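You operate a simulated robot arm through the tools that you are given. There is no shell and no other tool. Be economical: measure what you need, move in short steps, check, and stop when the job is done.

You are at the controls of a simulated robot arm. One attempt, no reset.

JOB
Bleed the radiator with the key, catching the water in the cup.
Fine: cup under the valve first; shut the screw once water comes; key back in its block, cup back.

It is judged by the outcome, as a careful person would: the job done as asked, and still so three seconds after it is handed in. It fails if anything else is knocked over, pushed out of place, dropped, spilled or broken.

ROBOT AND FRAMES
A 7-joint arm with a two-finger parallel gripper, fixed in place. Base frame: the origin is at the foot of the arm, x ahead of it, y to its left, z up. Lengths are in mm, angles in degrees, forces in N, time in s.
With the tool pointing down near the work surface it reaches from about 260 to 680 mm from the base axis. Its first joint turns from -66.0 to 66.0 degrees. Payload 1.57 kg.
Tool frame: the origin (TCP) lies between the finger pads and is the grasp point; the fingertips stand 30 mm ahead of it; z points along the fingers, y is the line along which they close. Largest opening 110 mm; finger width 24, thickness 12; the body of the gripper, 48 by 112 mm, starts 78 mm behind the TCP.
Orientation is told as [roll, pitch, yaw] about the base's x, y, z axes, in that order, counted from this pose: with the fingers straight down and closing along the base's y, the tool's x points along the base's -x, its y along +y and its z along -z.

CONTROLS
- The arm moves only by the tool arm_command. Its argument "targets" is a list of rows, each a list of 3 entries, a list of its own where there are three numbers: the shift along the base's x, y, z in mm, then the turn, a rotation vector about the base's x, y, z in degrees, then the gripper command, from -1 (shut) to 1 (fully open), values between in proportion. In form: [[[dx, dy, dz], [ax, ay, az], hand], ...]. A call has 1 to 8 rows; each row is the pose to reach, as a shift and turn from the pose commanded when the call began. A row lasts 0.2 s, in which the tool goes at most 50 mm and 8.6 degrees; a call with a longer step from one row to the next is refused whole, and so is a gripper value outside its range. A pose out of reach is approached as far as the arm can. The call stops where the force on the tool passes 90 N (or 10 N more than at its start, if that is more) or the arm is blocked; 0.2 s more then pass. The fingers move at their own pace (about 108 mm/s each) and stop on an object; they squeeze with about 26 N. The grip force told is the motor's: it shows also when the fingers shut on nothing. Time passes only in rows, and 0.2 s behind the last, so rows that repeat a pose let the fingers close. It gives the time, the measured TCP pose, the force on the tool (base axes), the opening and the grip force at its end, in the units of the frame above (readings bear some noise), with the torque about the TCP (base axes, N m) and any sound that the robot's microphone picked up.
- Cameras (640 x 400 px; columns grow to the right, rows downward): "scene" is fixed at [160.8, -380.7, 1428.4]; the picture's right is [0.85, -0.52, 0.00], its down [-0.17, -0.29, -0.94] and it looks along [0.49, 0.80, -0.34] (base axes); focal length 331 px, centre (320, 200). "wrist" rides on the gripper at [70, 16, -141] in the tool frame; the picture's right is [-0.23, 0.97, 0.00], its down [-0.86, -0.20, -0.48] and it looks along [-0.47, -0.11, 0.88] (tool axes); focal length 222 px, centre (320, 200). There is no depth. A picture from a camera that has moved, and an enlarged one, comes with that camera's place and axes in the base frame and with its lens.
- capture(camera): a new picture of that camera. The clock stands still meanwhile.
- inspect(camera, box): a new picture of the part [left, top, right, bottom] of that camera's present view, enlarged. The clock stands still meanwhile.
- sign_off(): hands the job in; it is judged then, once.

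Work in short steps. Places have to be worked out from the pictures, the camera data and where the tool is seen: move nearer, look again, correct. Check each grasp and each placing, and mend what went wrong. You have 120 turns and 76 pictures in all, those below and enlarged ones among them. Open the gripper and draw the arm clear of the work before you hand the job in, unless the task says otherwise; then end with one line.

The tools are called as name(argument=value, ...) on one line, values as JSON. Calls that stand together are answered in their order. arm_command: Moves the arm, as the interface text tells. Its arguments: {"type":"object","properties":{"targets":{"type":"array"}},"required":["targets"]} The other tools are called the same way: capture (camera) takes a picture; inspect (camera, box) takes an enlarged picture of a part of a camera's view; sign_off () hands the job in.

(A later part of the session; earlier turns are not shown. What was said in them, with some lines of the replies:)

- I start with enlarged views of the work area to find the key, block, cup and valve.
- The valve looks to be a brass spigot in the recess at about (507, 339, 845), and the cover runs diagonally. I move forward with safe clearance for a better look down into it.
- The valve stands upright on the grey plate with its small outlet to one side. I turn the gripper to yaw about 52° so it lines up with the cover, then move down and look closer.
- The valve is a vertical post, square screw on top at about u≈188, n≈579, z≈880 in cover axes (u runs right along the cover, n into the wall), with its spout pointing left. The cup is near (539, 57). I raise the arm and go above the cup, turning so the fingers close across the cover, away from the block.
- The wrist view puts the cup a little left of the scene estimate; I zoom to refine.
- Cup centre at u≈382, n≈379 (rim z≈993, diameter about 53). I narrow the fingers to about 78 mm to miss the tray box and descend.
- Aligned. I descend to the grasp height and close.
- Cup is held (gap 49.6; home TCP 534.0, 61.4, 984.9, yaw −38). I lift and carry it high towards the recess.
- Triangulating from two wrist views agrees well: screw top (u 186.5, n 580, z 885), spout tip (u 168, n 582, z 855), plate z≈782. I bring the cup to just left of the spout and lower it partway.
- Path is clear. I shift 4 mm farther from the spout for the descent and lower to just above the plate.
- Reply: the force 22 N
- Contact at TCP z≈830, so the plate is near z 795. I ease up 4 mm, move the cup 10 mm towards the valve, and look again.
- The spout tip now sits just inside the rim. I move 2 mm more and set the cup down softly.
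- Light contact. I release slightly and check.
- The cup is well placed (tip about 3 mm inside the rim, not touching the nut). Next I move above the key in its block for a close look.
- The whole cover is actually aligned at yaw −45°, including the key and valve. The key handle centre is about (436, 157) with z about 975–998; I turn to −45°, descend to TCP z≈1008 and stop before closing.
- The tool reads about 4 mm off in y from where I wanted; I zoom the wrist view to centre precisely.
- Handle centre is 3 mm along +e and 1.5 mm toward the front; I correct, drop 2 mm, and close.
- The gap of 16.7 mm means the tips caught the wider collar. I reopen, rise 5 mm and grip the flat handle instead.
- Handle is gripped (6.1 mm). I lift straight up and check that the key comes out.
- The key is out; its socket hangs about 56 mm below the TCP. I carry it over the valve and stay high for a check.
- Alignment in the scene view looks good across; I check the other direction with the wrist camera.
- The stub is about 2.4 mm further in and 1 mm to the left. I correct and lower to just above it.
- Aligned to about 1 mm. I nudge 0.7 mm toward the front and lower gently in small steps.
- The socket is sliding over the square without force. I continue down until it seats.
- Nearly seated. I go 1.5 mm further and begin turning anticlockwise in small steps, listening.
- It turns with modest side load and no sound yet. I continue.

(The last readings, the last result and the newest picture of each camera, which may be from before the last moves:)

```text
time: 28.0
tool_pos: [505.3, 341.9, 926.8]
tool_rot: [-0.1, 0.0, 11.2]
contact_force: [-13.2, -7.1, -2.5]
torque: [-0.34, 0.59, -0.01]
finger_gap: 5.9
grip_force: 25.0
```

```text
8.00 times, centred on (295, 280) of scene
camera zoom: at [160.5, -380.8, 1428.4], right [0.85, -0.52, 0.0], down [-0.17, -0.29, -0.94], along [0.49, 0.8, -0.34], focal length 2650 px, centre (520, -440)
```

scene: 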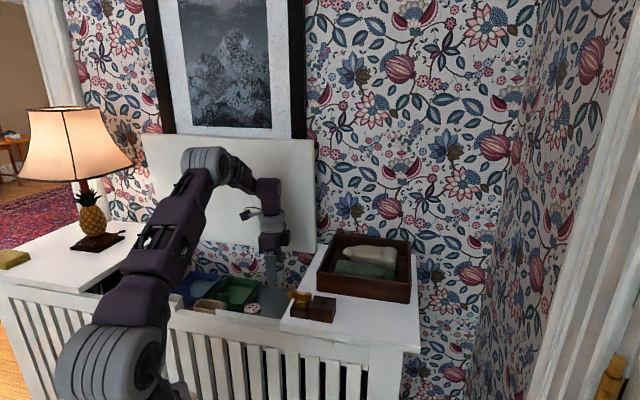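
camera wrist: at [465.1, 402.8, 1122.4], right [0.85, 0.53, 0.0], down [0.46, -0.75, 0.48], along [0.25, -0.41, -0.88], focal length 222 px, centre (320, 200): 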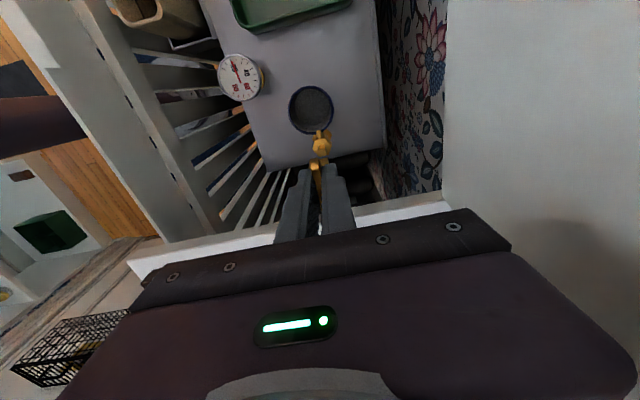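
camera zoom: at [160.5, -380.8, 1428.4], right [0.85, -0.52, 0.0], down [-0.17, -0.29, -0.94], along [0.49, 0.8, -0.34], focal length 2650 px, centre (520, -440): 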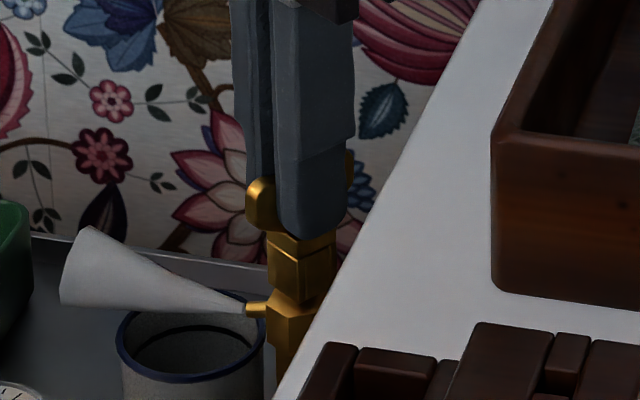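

Air is venting from the spout as a white cone, so the valve is open. I hold here, ease the side load a little, and wait for water.

arm_command(targets=[[[-0.7, -0.4, 0], [0, 0, 0], -1], [[-0.7, -0.4, 0], [0, 0, 0], -1], [[-0.7, -0.4, 0], [0, 0, 0], -1]])

inspect(camera="scene", box=[265, 255, 325, 305])

```text
time: 28.8
tool_pos: [506.4, 344.3, 927.1]
tool_rot: [0.0, -0.1, 10.9]
contact_force: [-5.5, -3.5, -0.3]
torque: [-0.13, 0.26, -0.03]
finger_gap: 6.0
grip_force: 25.5
```

```text
8.00 times, centred on (295, 280) of scene
camera zoom: at [160.6, -380.7, 1428.4], right [0.85, -0.52, 0.0], down [-0.17, -0.29, -0.94], along [0.49, 0.8, -0.34], focal length 2650 px, centre (520, -440)
```

zoom: 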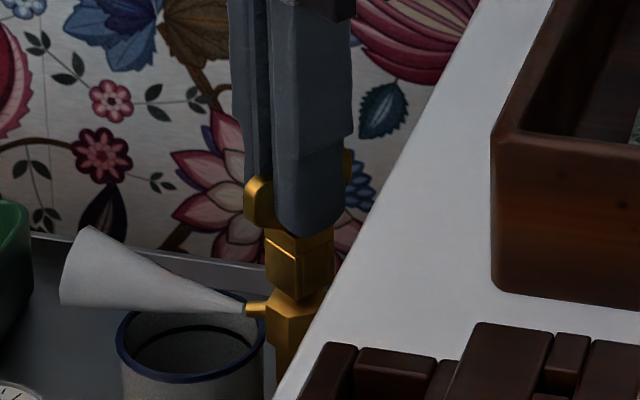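

Still air. I wait another second.

arm_command(targets=[[[-0.3, -0.2, 0], [0, 0, 0], -1], [[-0.3, -0.2, 0], [0, 0, 0], -1], [[-0.3, -0.2, 0], [0, 0, 0], -1], [[-0.3, -0.2, 0], [0, 0, 0], -1], [[-0.3, -0.2, 0], [0, 0, 0], -1]])

inspect(camera="scene", box=[265, 255, 325, 305])

```text
time: 30.0
tool_pos: [505.3, 343.9, 926.5]
tool_rot: [0.0, 0.1, 11.1]
contact_force: [0.0, -0.5, 0.6]
torque: [-0.04, -0.02, -0.01]
finger_gap: 6.0
grip_force: 26.2
```

```text
8.00 times, centred on (295, 280) of scene
camera zoom: at [160.8, -380.7, 1428.4], right [0.85, -0.52, 0.0], down [-0.17, -0.29, -0.94], along [0.49, 0.8, -0.34], focal length 2650 px, centre (520, -440)
```

zoom: 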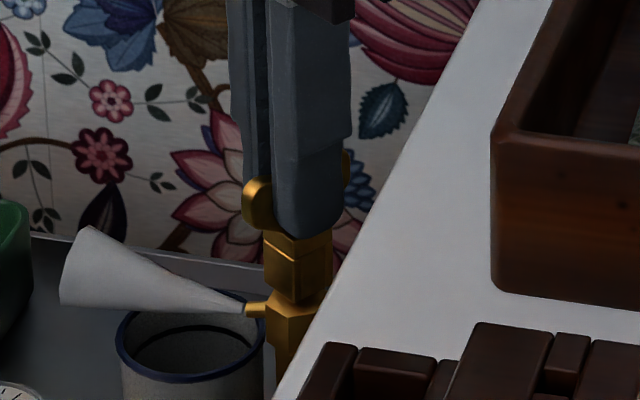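

Still air; side load is now zero. I keep waiting.

arm_command(targets=[[[0, 0, 0], [0, 0, 0], -1], [[0, 0, 0], [0, 0, 0], -1], [[0, 0, 0], [0, 0, 0], -1], [[0, 0, 0], [0, 0, 0], -1], [[0, 0, 0], [0, 0, 0], -1]])

inspect(camera="scene", box=[265, 255, 325, 305])

```text
time: 31.2
tool_pos: [505.1, 343.0, 926.6]
tool_rot: [0.0, 0.0, 11.0]
contact_force: [0.3, 0.5, -0.5]
torque: [0.02, 0.01, -0.03]
finger_gap: 6.0
grip_force: 26.3
```

```text
8.00 times, centred on (295, 280) of scene
camera zoom: at [160.8, -380.7, 1428.4], right [0.85, -0.52, 0.0], down [-0.17, -0.29, -0.94], along [0.49, 0.8, -0.34], focal length 2650 px, centre (520, -440)
```

zoom: 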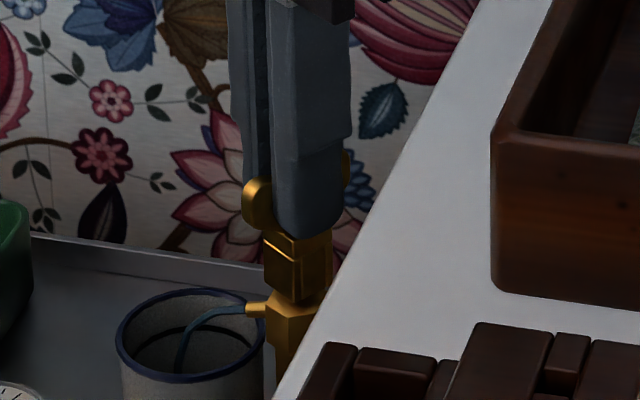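

Water is flowing into the cup. I shut the screw now by turning clockwise 56°.

arm_command(targets=[[[0, 0, 0], [0, 0, -8.5], -1], [[0, 0, 0], [0, 0, -17], -1], [[0, 0, 0], [0, 0, -25.5], -1], [[0, 0, 0], [0, 0, -34], -1], [[0, 0, 0], [0, 0, -42.5], -1], [[0, 0, 0], [0, 0, -51], -1], [[0, 0, 0], [0, 0, -56], -1], [[0, 0, 0], [0, 0, -57], -1]])

inspect(camera="scene", box=[265, 255, 325, 305])

```text
time: 33.0
tool_pos: [504.3, 344.3, 926.3]
tool_rot: [-0.1, 0.1, -46.1]
contact_force: [-2.4, -3.2, -2.2]
torque: [-0.25, 0.02, -0.02]
finger_gap: 6.2
grip_force: 25.8
```

```text
8.00 times, centred on (295, 280) of scene
camera zoom: at [160.7, -380.8, 1428.4], right [0.85, -0.52, 0.0], down [-0.17, -0.29, -0.94], along [0.49, 0.8, -0.34], focal length 2650 px, centre (520, -440)
```

zoom: 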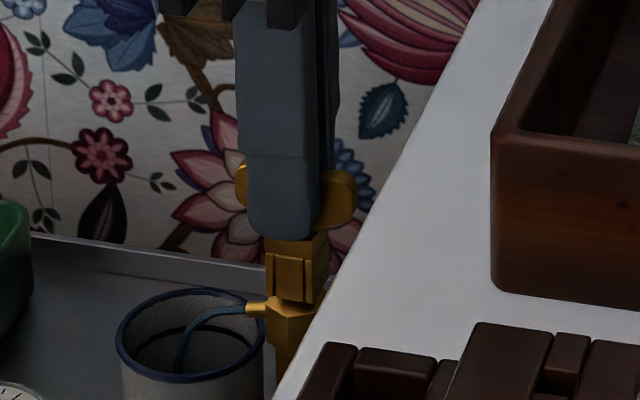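

Water still runs, so there's some socket play; I continue clockwise until it stops.

arm_command(targets=[[[0, 0, 0], [0, 0, -7], -1], [[0, 0, 0], [0, 0, -14], -1]])

inspect(camera="scene", box=[265, 255, 325, 305])

```text
time: 33.6
tool_pos: [505.9, 344.4, 926.8]
tool_rot: [0.0, 0.0, -60.1]
contact_force: [-2.0, -4.2, -3.1]
torque: [-0.26, 0.02, 0.03]
finger_gap: 5.9
grip_force: 26.2
```

```text
8.00 times, centred on (295, 280) of scene
camera zoom: at [160.8, -380.7, 1428.4], right [0.85, -0.52, 0.0], down [-0.17, -0.29, -0.94], along [0.49, 0.8, -0.34], focal length 2650 px, centre (520, -440)
```

zoom: 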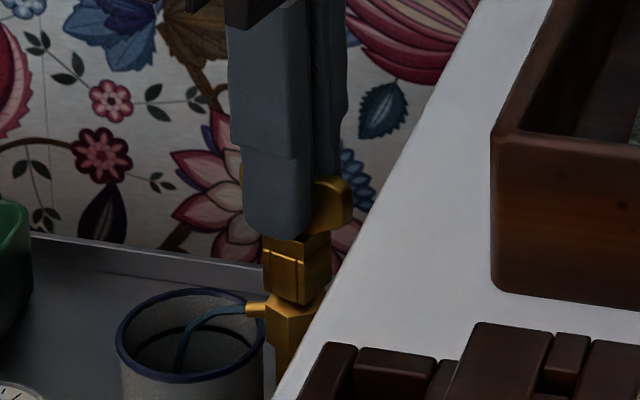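

Still flowing with little torque; more clockwise turn is needed.

arm_command(targets=[[[0, 0, 0], [0, 0, -8], -1], [[0, 0, 0], [0, 0, -16], -1], [[0, 0, 0], [0, 0, -20], -1]])

inspect(camera="scene", box=[265, 255, 325, 305])

```text
time: 34.4
tool_pos: [504.8, 342.9, 926.4]
tool_rot: [0.0, 0.0, -80.1]
contact_force: [2.1, 3.3, -7.6]
torque: [0.09, -0.05, 0.03]
finger_gap: 5.8
grip_force: 26.3
```

```text
8.00 times, centred on (295, 280) of scene
camera zoom: at [160.9, -380.5, 1428.5], right [0.85, -0.52, 0.0], down [-0.17, -0.29, -0.94], along [0.49, 0.8, -0.34], focal length 2650 px, centre (520, -440)
```

zoom: 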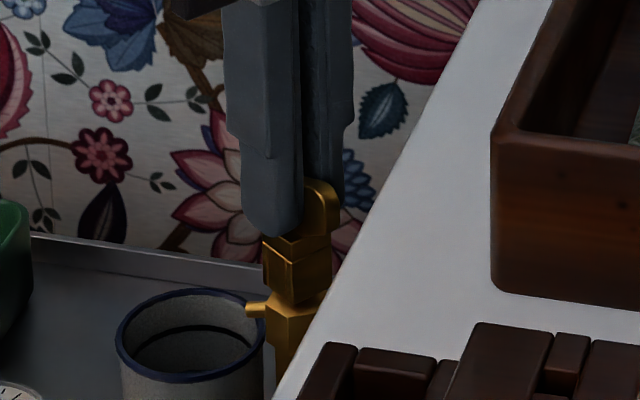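

The flow has stopped. I turn a few degrees more to be sure it's firmly shut.

arm_command(targets=[[[0, 0, 0], [0, 0, -5], -1], [[0, 0, 0], [0, 0, -8], -1]])

inspect(camera="scene", box=[265, 255, 325, 305])

inspect(camera="wrist", box=[270, 110, 390, 230])

```text
time: 35.0
tool_pos: [506.1, 344.6, 926.9]
tool_rot: [0.0, 0.0, -87.9]
contact_force: [1.9, 4.1, -3.2]
torque: [0.22, -0.71, 0.28]
finger_gap: 6.0
grip_force: 25.8
```

```text
8.00 times, centred on (295, 280) of scene
camera zoom: at [160.9, -380.6, 1428.4], right [0.85, -0.52, 0.0], down [-0.17, -0.29, -0.94], along [0.49, 0.8, -0.34], focal length 2650 px, centre (520, -440)
```

zoom: 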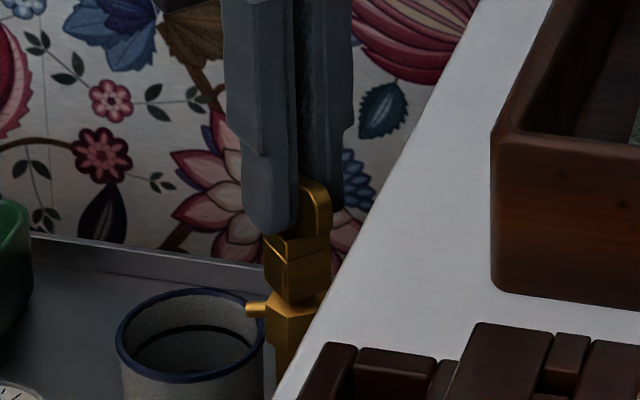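

```text
3.33 times, centred on (330, 170) of wrist
camera zoom: at [518.1, 414.8, 1067.7], right [0.98, -0.19, 0.0], down [-0.17, -0.86, 0.48], along [-0.09, -0.47, -0.88], focal length 740 px, centre (287, 300)
```

zoom: 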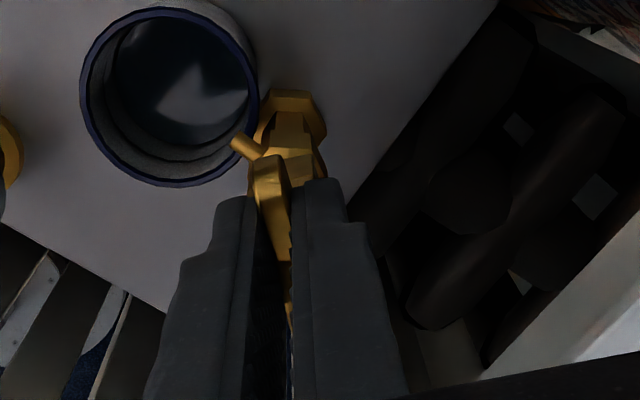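

Torque now rises (0.28 N·m): the screw is firmly shut and the water has stopped, with water seen in the cup. I relieve the torque slightly and lift the key straight off.

arm_command(targets=[[[0, 0, 0], [0, 0, 7], -1], [[0, 0, 5], [0, 0, 7], -1], [[0, 0, 12], [0, 0, 7], -1], [[0, 0, 25], [0, 0, 7], -1], [[0, 0, 45], [0, 0, 7], -1], [[0, 0, 75], [0, 0, 7], -1]])

inspect(camera="scene", box=[255, 225, 335, 305])

inspect(camera="wrist", box=[270, 110, 390, 230])

```text
time: 36.4
tool_pos: [503.9, 343.0, 1000.4]
tool_rot: [0.0, 0.0, -81.0]
contact_force: [-1.7, -0.7, -1.1]
torque: [0.1, -0.19, 0.11]
finger_gap: 6.0
grip_force: 25.9
```

```text
5.00 times, centred on (295, 265) of scene
camera zoom: at [160.8, -380.7, 1428.4], right [0.85, -0.52, 0.0], down [-0.17, -0.29, -0.94], along [0.49, 0.8, -0.34], focal length 1656 px, centre (445, -125)
```

zoom: 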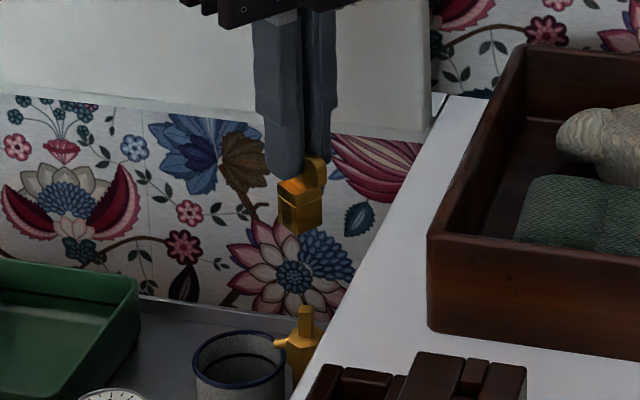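

```text
3.33 times, centred on (330, 170) of wrist
camera zoom: at [509.1, 415.9, 1141.7], right [1.0, -0.07, 0.0], down [-0.06, -0.88, 0.48], along [-0.04, -0.48, -0.88], focal length 740 px, centre (287, 300)
```

zoom: 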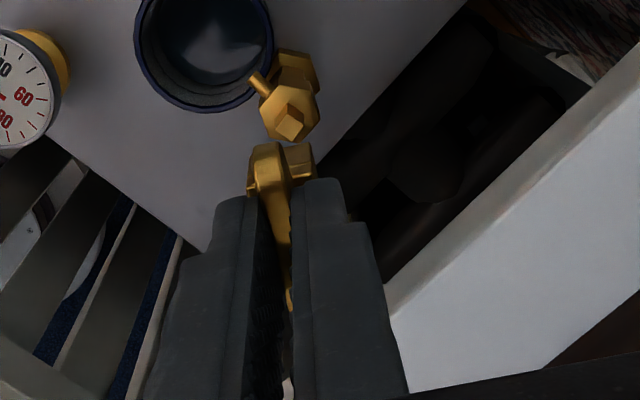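

Key is off and the valve shut and dry. I rise, turn back to −45°, and carry the key back over its block.

arm_command(targets=[[[0, 0, 30], [0, 0, 8], -1], [[-2, -10, 60], [0, 0, 16], -1], [[-10, -40, 85], [0, 0, 24], -1], [[-25, -80, 85], [0, 0, 32], -1], [[-40, -120, 85], [0, 0, 36], -1], [[-55, -160, 85], [0, 0, 36], -1], [[-68, -186, 85], [0, 0, 36], -1], [[-68, -186, 85], [0, 0, 36], -1]])

inspect(camera="wrist", box=[260, 110, 390, 230])

inspect(camera="scene", box=[250, 230, 350, 330])

```text
time: 38.2
tool_pos: [435.8, 159.0, 1084.4]
tool_rot: [0.0, 0.1, -45.0]
contact_force: [-0.4, 0.2, -0.3]
torque: [0.01, 0.03, -0.02]
finger_gap: 6.1
grip_force: 26.2
```

```text
3.33 times, centred on (325, 170) of wrist
camera zoom: at [397.5, 220.5, 1226.2], right [0.85, 0.53, 0.0], down [0.46, -0.75, 0.48], along [0.25, -0.41, -0.88], focal length 740 px, centre (303, 300)
```

zoom: 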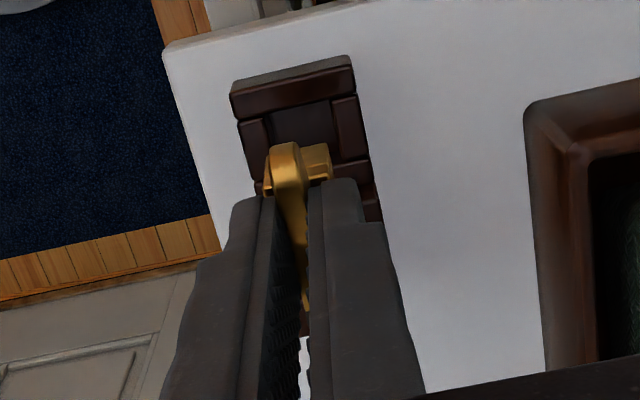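

```text
4.00 times, centred on (300, 280) of scene
camera zoom: at [160.8, -380.7, 1428.4], right [0.85, -0.52, 0.0], down [-0.17, -0.29, -0.94], along [0.49, 0.8, -0.34], focal length 1325 px, centre (400, -120)
```

zoom: 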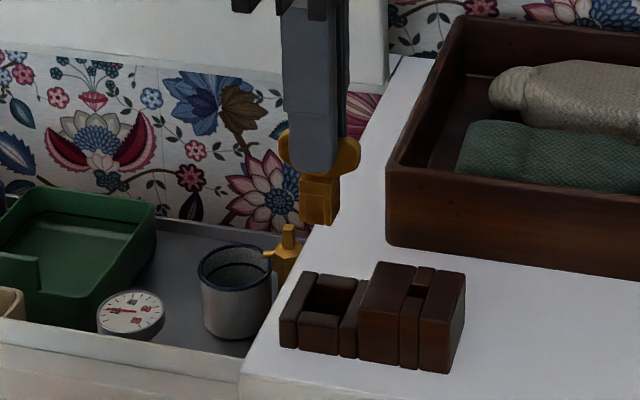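

The key looks slightly tilted in the fingers compared with before; I zoom in.

inspect(camera="scene", box=[310, 255, 350, 290])

inspect(camera="scene", box=[310, 255, 350, 290])

```text
11.43 times, centred on (330, 272) of scene
camera zoom: at [160.8, -380.7, 1428.4], right [0.85, -0.52, 0.0], down [-0.17, -0.29, -0.94], along [0.49, 0.8, -0.34], focal length 3786 px, centre (206, -629)
```

zoom: 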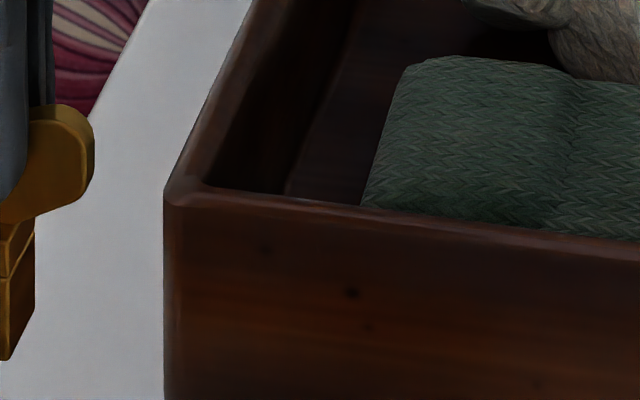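

```text
11.43 times, centred on (330, 272) of scene
camera zoom: at [160.8, -380.7, 1428.4], right [0.85, -0.52, 0.0], down [-0.17, -0.29, -0.94], along [0.49, 0.8, -0.34], focal length 3786 px, centre (206, -629)
```

zoom: 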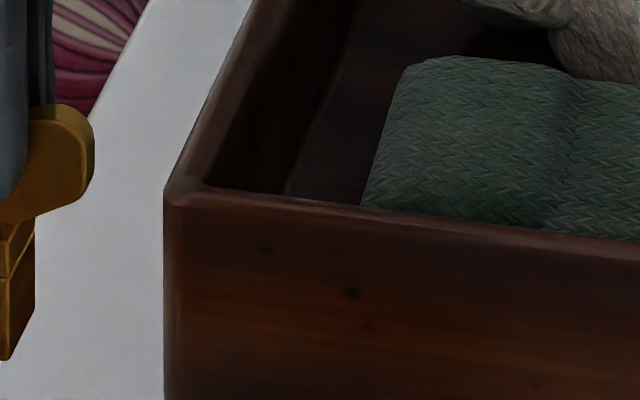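

I aimed that box wrongly; I look at the key itself.

inspect(camera="scene", box=[280, 252, 320, 292])

```text
10.00 times, centred on (300, 272) of scene
camera zoom: at [160.8, -380.7, 1428.4], right [0.85, -0.52, 0.0], down [-0.17, -0.29, -0.94], along [0.49, 0.8, -0.34], focal length 3313 px, centre (520, -520)
```

zoom: 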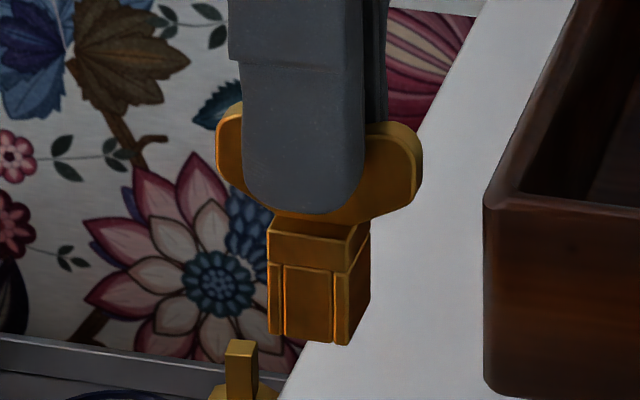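

The key isn't tilted but has slid about 2 mm left and 4 mm down in the fingers. I correct for that and lower to just above the pocket for a check.

arm_command(targets=[[[2.1, -3.8, 0], [0, 0, 0], -1], [[2.1, -3.8, -25], [0, 0, 0], -1], [[2.1, -3.8, -42], [0, 0, 0], -1], [[2.1, -3.8, -42], [0, 0, 0], -1]])

inspect(camera="scene", box=[280, 260, 330, 310])

inspect(camera="wrist", box=[275, 130, 365, 210])

```text
time: 39.2
tool_pos: [438.6, 155.2, 1043.2]
tool_rot: [0.0, -0.1, -45.0]
contact_force: [0.2, -0.2, 0.3]
torque: [0.0, 0.0, 0.0]
finger_gap: 5.9
grip_force: 25.4
```

```text
8.00 times, centred on (305, 285) of scene
camera zoom: at [160.8, -380.7, 1428.4], right [0.85, -0.52, 0.0], down [-0.17, -0.29, -0.94], along [0.49, 0.8, -0.34], focal length 2650 px, centre (440, -480)
```

zoom: 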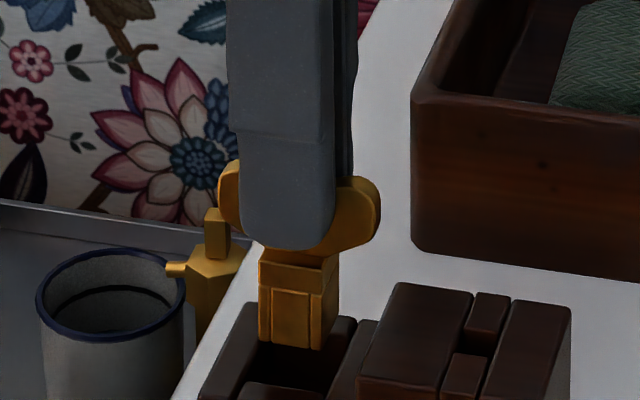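

```text
5.00 times, centred on (320, 170) of wrist
camera zoom: at [400.5, 216.6, 1184.2], right [0.85, 0.53, 0.0], down [0.46, -0.75, 0.48], along [0.25, -0.41, -0.88], focal length 1111 px, centre (320, 350)
```

zoom: 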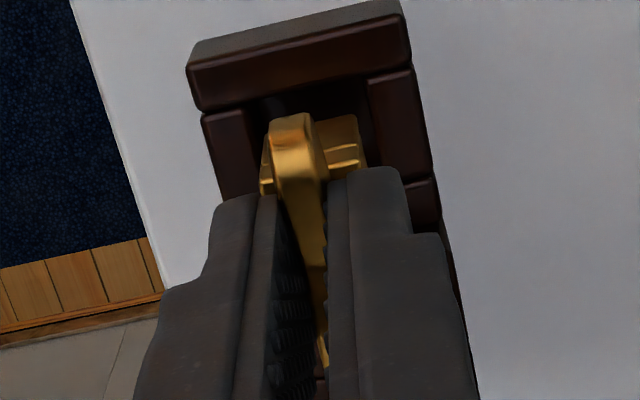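

The key matches its original place within about 1 mm. I trim 0.8 mm and lower into the pocket, watching the force.

arm_command(targets=[[[-0.8, 0, -6], [0, 0, 0], -1], [[-0.8, 0, -12], [0, 0, 0], -1], [[-0.8, 0, -17], [0, 0, 0], -1]])

```text
time: 40.0
tool_pos: [438.4, 154.9, 1027.7]
tool_rot: [0.0, 0.0, -45.0]
contact_force: [-0.3, -0.6, -0.3]
torque: [0.0, -0.01, 0.03]
finger_gap: 6.0
grip_force: 25.7
```

arm_command(targets=[[[0, 0, -3], [0, 0, 0], -1], [[0, 0, -6], [0, 0, 0], -1], [[0, 0, -9], [0, 0, 0], -1]])

inspect(camera="scene", box=[280, 260, 330, 310])

```text
time: 40.8
tool_pos: [439.3, 153.1, 1019.1]
tool_rot: [-0.1, 0.1, -44.9]
contact_force: [-1.1, -0.5, 3.7]
torque: [-0.03, -0.04, -0.06]
finger_gap: 6.0
grip_force: 25.7
```

```text
8.00 times, centred on (305, 285) of scene
camera zoom: at [160.7, -380.7, 1428.4], right [0.85, -0.52, 0.0], down [-0.17, -0.29, -0.94], along [0.49, 0.8, -0.34], focal length 2650 px, centre (440, -480)
```

zoom: 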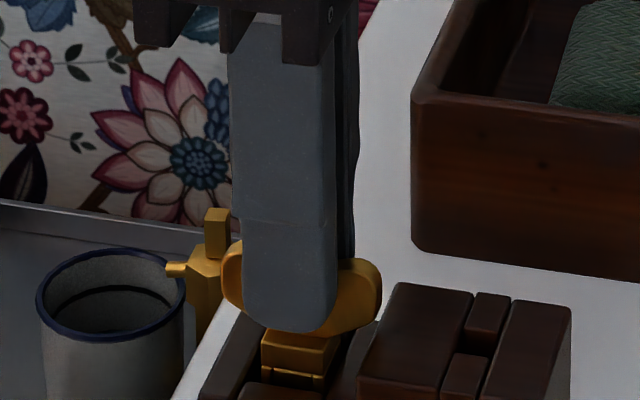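

The key is back at its original height, with light contact on the pocket floor. I release and rise.

arm_command(targets=[[[0, 0, -9], [0, 0, 0], -0.5], [[0, 0, -9], [0, 0, 0], -0.4], [[0, 0, 15], [0, 0, 0], -0.4], [[0, 0, 50], [0, 0, 0], -0.4], [[0, 0, 85], [0, 0, 0], -0.2]])

inspect(camera="scene", box=[260, 260, 340, 320])

```text
time: 42.0
tool_pos: [439.2, 153.1, 1102.4]
tool_rot: [0.0, -0.1, -45.1]
contact_force: [-0.4, 0.4, -0.1]
torque: [0.0, 0.02, 0.0]
finger_gap: 44.2
grip_force: 0.0
```

```text
6.67 times, centred on (300, 290) of scene
camera zoom: at [160.8, -380.7, 1428.4], right [0.85, -0.52, 0.0], down [-0.17, -0.29, -0.94], along [0.49, 0.8, -0.34], focal length 2209 px, centre (453, -400)
```

zoom: 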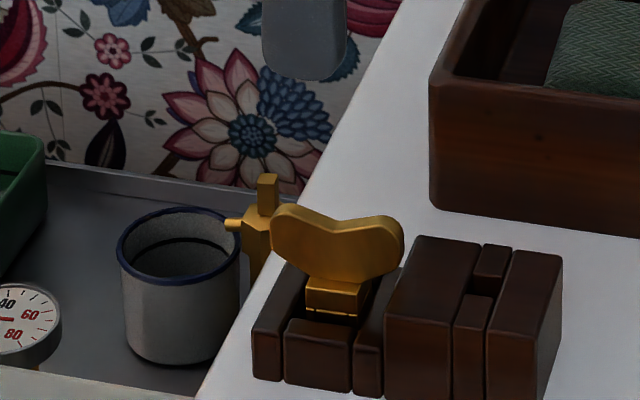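

Key is home, exactly as before. Now I return for the cup: turn to −38° and move above it.

arm_command(targets=[[[6, 40, 0], [0, 0, 7], 0.25], [[13, 82, 0], [0, 0, 7], 0.25], [[20, 125, 0], [0, 0, 7], 0.25], [[27, 168, 0], [0, 0, 7], 0.25], [[34, 215, 0], [0, 0, 7], 0.25], [[34, 215, -45], [0, 0, 7], 0.25], [[34, 215, -90], [0, 0, 7], 0.25], [[34, 215, -130], [0, 0, 7], 0.25]])

capture(camera="wrist")

```text
time: 43.8
tool_pos: [472.0, 368.1, 975.7]
tool_rot: [0.0, 0.0, -38.0]
contact_force: [-0.3, -0.4, -0.8]
torque: [-0.02, -0.02, -0.01]
finger_gap: 68.9
grip_force: 0.0
```

```text
11 pictures are left
camera wrist: at [426.6, 424.4, 1116.6], right [0.78, 0.63, 0.0], down [0.55, -0.68, 0.48], along [0.3, -0.37, -0.88], focal length 222 px, centre (320, 200)
```

wrist: 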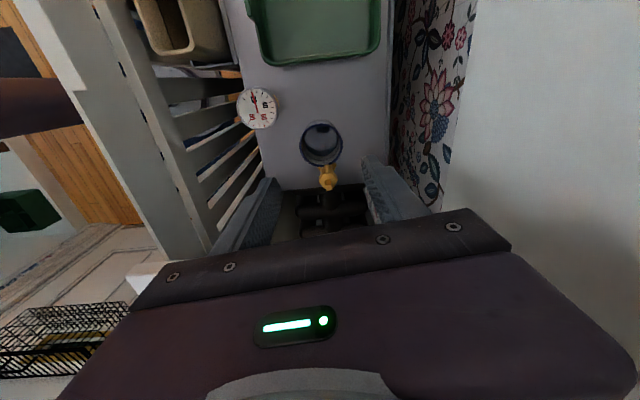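

The cup is centred under the gripper. I descend around it and close.

arm_command(targets=[[[0, 0, -45], [0, 0, 0], 0.25], [[0, 0, -90], [0, 0, 0], 0.25], [[0, 0, -125], [0, 0, 0], 0.25], [[0, 0, -143], [0, 0, 0], 0.25], [[0, 0, -143], [0, 0, 0], -0.4], [[0, 0, -143], [0, 0, 0], -0.4], [[0, 0, -143], [0, 0, 0], -0.4]])

inspect(camera="scene", box=[255, 255, 325, 315])

```text
time: 45.4
tool_pos: [471.7, 368.3, 829.2]
tool_rot: [0.0, 0.0, -38.1]
contact_force: [0.4, 0.1, -0.4]
torque: [0.0, 0.0, 0.01]
finger_gap: 48.7
grip_force: 25.9
```

```text
6.67 times, centred on (290, 285) of scene
camera zoom: at [160.8, -380.7, 1428.4], right [0.85, -0.52, 0.0], down [-0.17, -0.29, -0.94], along [0.49, 0.8, -0.34], focal length 2209 px, centre (520, -367)
```

zoom: 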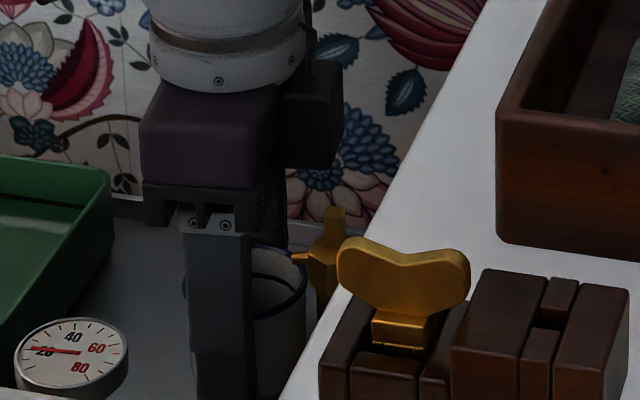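

Cup gripped. I lift 4 mm, draw it left away from the spout, then raise it smoothly.

arm_command(targets=[[[0, 0, 4], [0, 0, 0], -0.4], [[-5, 4, 5], [0, 0, 0], -0.4], [[-11, 8.6, 7], [0, 0, 0], -0.4], [[-11, 8.6, 20], [0, 0, 0], -0.4], [[-11, 8.6, 45], [0, 0, 0], -0.4], [[-11, 8.6, 75], [0, 0, 0], -0.4], [[-11, 8.6, 105], [0, 0, 0], -0.4], [[-11, 8.6, 135], [0, 0, 0], -0.4]])

arm_command(targets=[[[0, 0, 30], [0, 0, 0], -0.4], [[0, 0, 60], [0, 0, 0], -0.4], [[0, 0, 90], [0, 0, 0], -0.4], [[0, 0, 115], [0, 0, 0], -0.4], [[0, 0, 130], [0, 0, 0], -0.4]])

capture(camera="wrist")

```text
time: 47.2
tool_pos: [461.2, 376.7, 966.0]
tool_rot: [-0.1, 0.0, -38.0]
contact_force: [-0.1, -0.1, -1.2]
torque: [-0.02, 0.02, 0.01]
finger_gap: 49.0
grip_force: 25.7
```

```text
time: 48.4
tool_pos: [461.5, 377.9, 1093.9]
tool_rot: [0.1, 0.0, -38.0]
contact_force: [-0.3, -0.5, -1.7]
torque: [0.03, -0.01, 0.01]
finger_gap: 48.7
grip_force: 26.2
```

```text
9 pictures are left
camera wrist: at [416.0, 433.7, 1235.2], right [0.78, 0.63, 0.0], down [0.55, -0.68, 0.48], along [0.3, -0.37, -0.88], focal length 222 px, centre (320, 200)
```

wrist: 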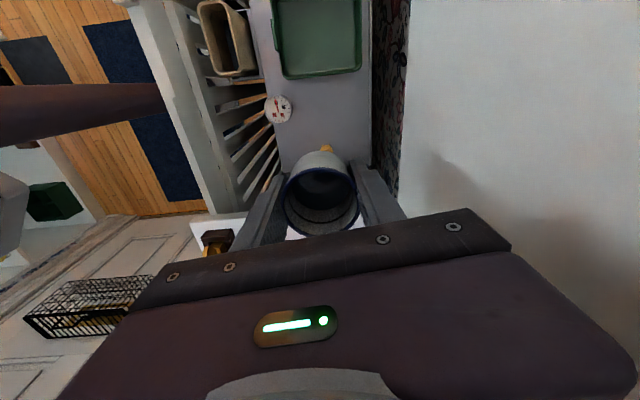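

I carry the cup back at a gentle pace, level and high over the box edge.

arm_command(targets=[[[3, -12, 5], [0, 0, 0], -0.4], [[8, -35, 8], [0, 0, 0], -0.4], [[15, -65, 8], [0, 0, 0], -0.4], [[22, -97, 8], [0, 0, 0], -0.4], [[29, -129, 8], [0, 0, 0], -0.4], [[36, -160, 8], [0, 0, 0], -0.4], [[42, -185, 8], [0, 0, 0], -0.4], [[45, -200, 8], [0, 0, 0], -0.4]])

arm_command(targets=[[[3, -13, 0], [0, 0, 0], -0.4], [[9, -40, 0], [0, 0, 0], -0.4], [[16, -70, 0], [0, 0, 0], -0.4], [[22, -95, 0], [0, 0, 0], -0.4], [[26, -110, 0], [0, 0, 0], -0.4], [[27.5, -116, 0], [0, 0, 0], -0.4], [[27.5, -116, -15], [0, 0, 0], -0.4], [[27.5, -116, -40], [0, 0, 0], -0.4]])

capture(camera="wrist")

```text
time: 50.2
tool_pos: [506.2, 176.8, 1104.3]
tool_rot: [0.0, 0.1, -37.9]
contact_force: [-1.0, -0.6, -0.3]
torque: [0.03, -0.01, -0.01]
finger_gap: 48.7
grip_force: 25.6
```

```text
time: 52.0
tool_pos: [533.3, 61.2, 1062.4]
tool_rot: [0.1, 0.0, -38.0]
contact_force: [-0.2, 0.3, -0.3]
torque: [0.01, -0.03, -0.01]
finger_gap: 48.7
grip_force: 26.3
```

```text
8 pictures are left
camera wrist: at [487.3, 117.7, 1203.2], right [0.78, 0.63, 0.0], down [0.55, -0.68, 0.48], along [0.3, -0.37, -0.88], focal length 222 px, centre (320, 200)
```

wrist: 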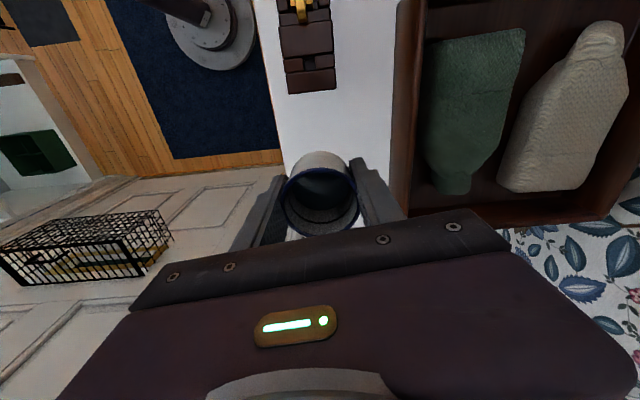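

Over the home spot. I lower to just above the table.

arm_command(targets=[[[0.5, 0, -25], [0, 0, 0], -0.4], [[0.5, 0, -50], [0, 0, 0], -0.4], [[0.5, 0, -68], [0, 0, 0], -0.4], [[0.5, 0, -74], [0, 0, 0], -0.4], [[0.5, 0, -76], [0, 0, 0], -0.4]])

```text
time: 53.2
tool_pos: [534.5, 60.3, 985.6]
tool_rot: [0.0, 0.0, -38.1]
contact_force: [-0.6, 0.4, -0.5]
torque: [-0.03, -0.01, -0.01]
finger_gap: 48.9
grip_force: 26.1
```

No contact yet; I lower a millimetre at a time.

arm_command(targets=[[[0, 0, -1], [0, 0, 0], -0.4], [[0, 0, -1.5], [0, 0, 0], -0.4]])

```text
time: 53.8
tool_pos: [535.1, 59.4, 985.3]
tool_rot: [0.0, -0.1, -38.0]
contact_force: [0.9, 0.6, -0.3]
torque: [-0.06, 0.0, 0.01]
finger_gap: 49.1
grip_force: 26.8
```

arm_command(targets=[[[0, 0, -1], [0, 0, 0], -0.4], [[0, 0, -1.5], [0, 0, 0], -0.4]])

inspect(camera="scene", box=[330, 270, 400, 335])

```text
time: 54.4
tool_pos: [534.1, 61.0, 983.7]
tool_rot: [0.0, 0.0, -37.9]
contact_force: [0.6, 0.4, -1.3]
torque: [0.01, 0.0, -0.02]
finger_gap: 49.0
grip_force: 25.7
```

```text
6.15 times, centred on (365, 302) of scene
camera zoom: at [160.8, -380.7, 1428.4], right [0.85, -0.52, 0.0], down [-0.17, -0.29, -0.94], along [0.49, 0.8, -0.34], focal length 2039 px, centre (43, -431)
```

zoom: 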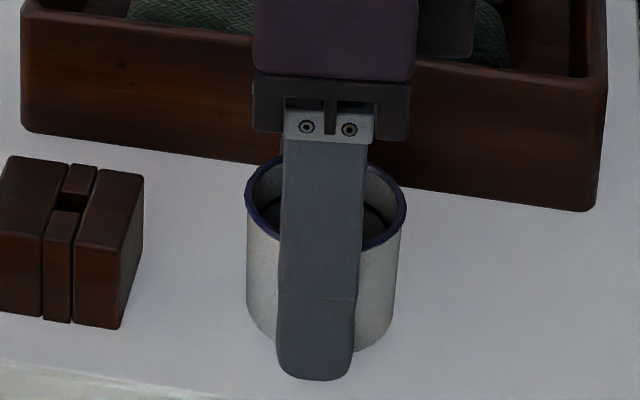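

Still no table contact; a little lower.

arm_command(targets=[[[0, 0, -0.8], [0, 0, 0], -0.4], [[0, 0, -1.5], [0, 0, 0], -0.4]])

```text
time: 55.0
tool_pos: [534.5, 60.7, 982.9]
tool_rot: [0.0, 0.0, -38.0]
contact_force: [-0.2, -0.4, 0.1]
torque: [-0.01, -0.03, 0.0]
finger_gap: 49.0
grip_force: 25.8
```

arm_command(targets=[[[0, 0, -0.8], [0, 0, 0], -0.4], [[0, 0, -1.5], [0, 0, 0], -0.4]])

```text
time: 55.6
tool_pos: [532.1, 61.0, 980.9]
tool_rot: [0.0, 0.0, -38.1]
contact_force: [-0.2, 0.5, 0.0]
torque: [-0.02, -0.01, -0.02]
finger_gap: 48.8
grip_force: 25.7
```

Fingertips should be almost at the table now, so I look at the gap under the cup.

inspect(camera="scene", box=[345, 290, 385, 330])

```text
10.00 times, centred on (365, 310) of scene
camera zoom: at [160.8, -380.7, 1428.4], right [0.85, -0.52, 0.0], down [-0.17, -0.29, -0.94], along [0.49, 0.8, -0.34], focal length 3313 px, centre (-130, -900)
```

zoom: 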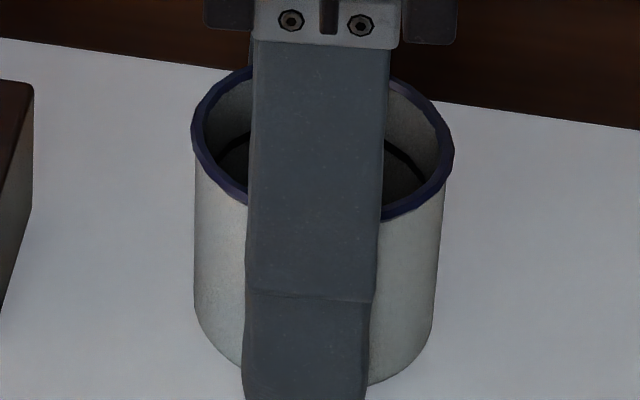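

The rim is already at its original height, so the cup is on or within a millimetre of the table. I lower 1 mm more and read the force.

arm_command(targets=[[[-1, 0.8, -0.5], [0, 0, 0], -0.4], [[-1, 0.8, -1], [0, 0, 0], -0.4]])

```text
time: 56.2
tool_pos: [533.1, 62.8, 980.3]
tool_rot: [0.0, 0.0, -38.0]
contact_force: [0.4, -1.2, -0.5]
torque: [0.0, 0.03, -0.01]
finger_gap: 48.7
grip_force: 25.3
```

arm_command(targets=[[[0, 0, -0.6], [0, 0, 0], -0.4], [[0, 0, -1.2], [0, 0, 0], -0.4]])

```text
time: 56.8
tool_pos: [532.2, 61.9, 980.1]
tool_rot: [0.1, 0.0, -38.0]
contact_force: [-5.3, 1.7, 16.7]
torque: [0.01, 0.14, -0.04]
finger_gap: 48.9
grip_force: 26.0
```

Contact (16.7 N). I back off half a millimetre, open gently and rise.

arm_command(targets=[[[0, 0, 0.6], [0, 0, 0], -0.4], [[0, 0, 0.6], [0, 0, 0], 0.1], [[0, 0, 0.6], [0, 0, 0], 0.3], [[0, 0, 30], [0, 0, 0], 0.3], [[0, 0, 70], [0, 0, 0], 0.3], [[0, 0, 110], [0, 0, 0], 0.3], [[-30, 10, 150], [0, 0, 0], 0.3], [[-70, 20, 190], [0, 0, 0], 0.3]])

capture(camera="scene")

inspect(camera="scene", box=[250, 230, 430, 340])

```text
refused: row 7 steps farther than a row can; nothing moved
```

```text
5 pictures are left
```

scene: 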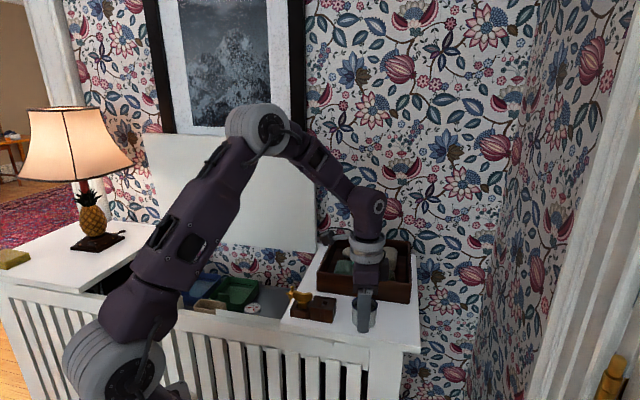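

```text
3.56 times, centred on (340, 285) of scene
camera zoom: at [160.3, -380.7, 1428.5], right [0.85, -0.52, 0.0], down [-0.17, -0.29, -0.94], along [0.49, 0.8, -0.34], focal length 1178 px, centre (249, -102)
```

zoom: 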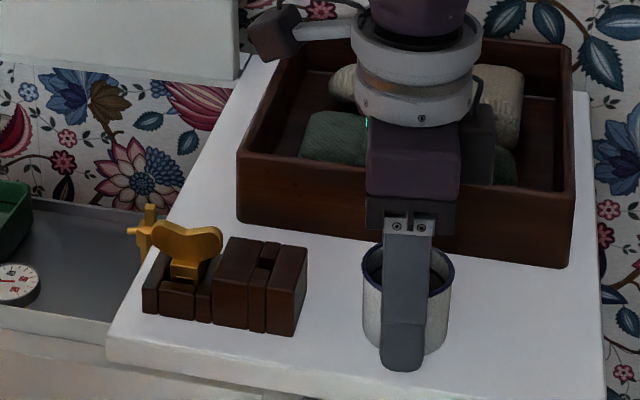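

The call was refused for too long a step; I repeat it with shorter steps.

arm_command(targets=[[[0, 0, 0.6], [0, 0, 0], -0.4], [[0, 0, 0.6], [0, 0, 0], 0.1], [[0, 0, 0.6], [0, 0, 0], 0.3], [[0, 0, 25], [0, 0, 0], 0.3], [[0, 0, 60], [0, 0, 0], 0.3], [[0, 0, 100], [0, 0, 0], 0.3], [[-10, 5, 140], [0, 0, 0], 0.3], [[-30, 10, 175], [0, 0, 0], 0.3]])

inspect(camera="scene", box=[250, 230, 430, 340])

capture(camera="wrist")

```text
time: 58.6
tool_pos: [501.4, 73.1, 1155.1]
tool_rot: [0.1, -0.1, -37.9]
contact_force: [0.3, 0.0, -0.5]
torque: [-0.06, -0.02, -0.04]
finger_gap: 71.4
grip_force: 0.2
```

```text
3.56 times, centred on (340, 285) of scene
camera zoom: at [160.7, -380.7, 1428.4], right [0.85, -0.52, 0.0], down [-0.17, -0.29, -0.94], along [0.49, 0.8, -0.34], focal length 1178 px, centre (249, -102)
```

zoom: 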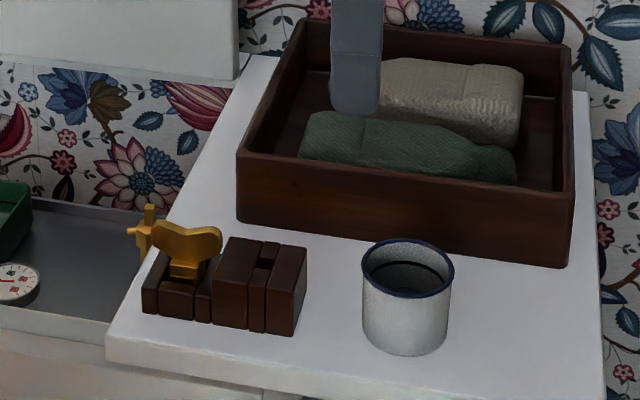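

```text
2 pictures are left
camera wrist: at [456.5, 130.1, 1295.9], right [0.78, 0.63, 0.0], down [0.55, -0.68, 0.48], along [0.3, -0.37, -0.88], focal length 222 px, centre (320, 200)
```

wrist: 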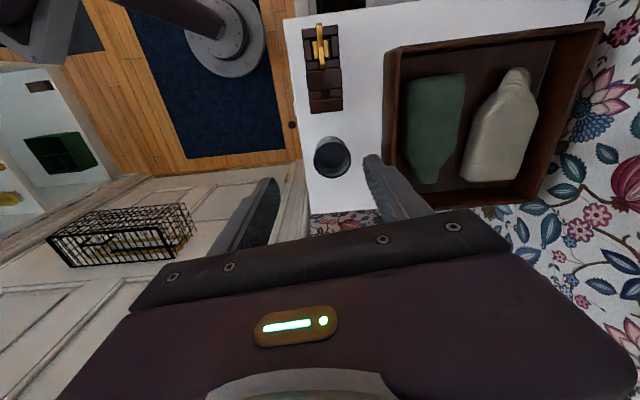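

Cup upright at home with its water, key in its block, valve dry. I draw the arm clear and open the gripper.

arm_command(targets=[[[-35, 20, 20], [0, 0, 0], 1], [[-70, 45, 40], [0, 0, 0], 1], [[-105, 70, 55], [0, 0, 0], 1], [[-120, 90, 60], [0, 0, 0], 1], [[-120, 90, 60], [0, 0, 0], 1]])

inspect(camera="scene", box=[200, 230, 400, 340])

```text
time: 59.8
tool_pos: [384.5, 164.6, 1215.3]
tool_rot: [0.0, 0.1, -38.0]
contact_force: [-0.7, -0.2, -0.3]
torque: [0.0, 0.02, 0.01]
finger_gap: 110.0
grip_force: 0.1
```

```text
3.20 times, centred on (300, 285) of scene
camera zoom: at [160.8, -380.7, 1428.4], right [0.85, -0.52, 0.0], down [-0.17, -0.29, -0.94], along [0.49, 0.8, -0.34], focal length 1060 px, centre (384, -72)
```

zoom: 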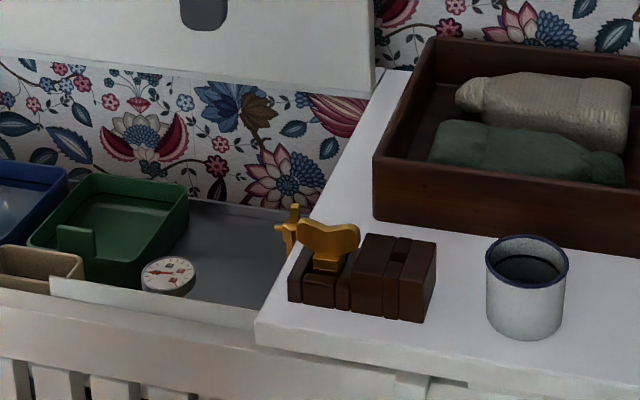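

Everything is in place, dry and shut, and the arm is clear, so I hand the job in.

sign_off()

```text
The job is handed in.
```

The radiator is bled: the cup caught the water, the screw is shut with no water running, the key is back in its block, and the cup is back within about 2 mm of where it stood.
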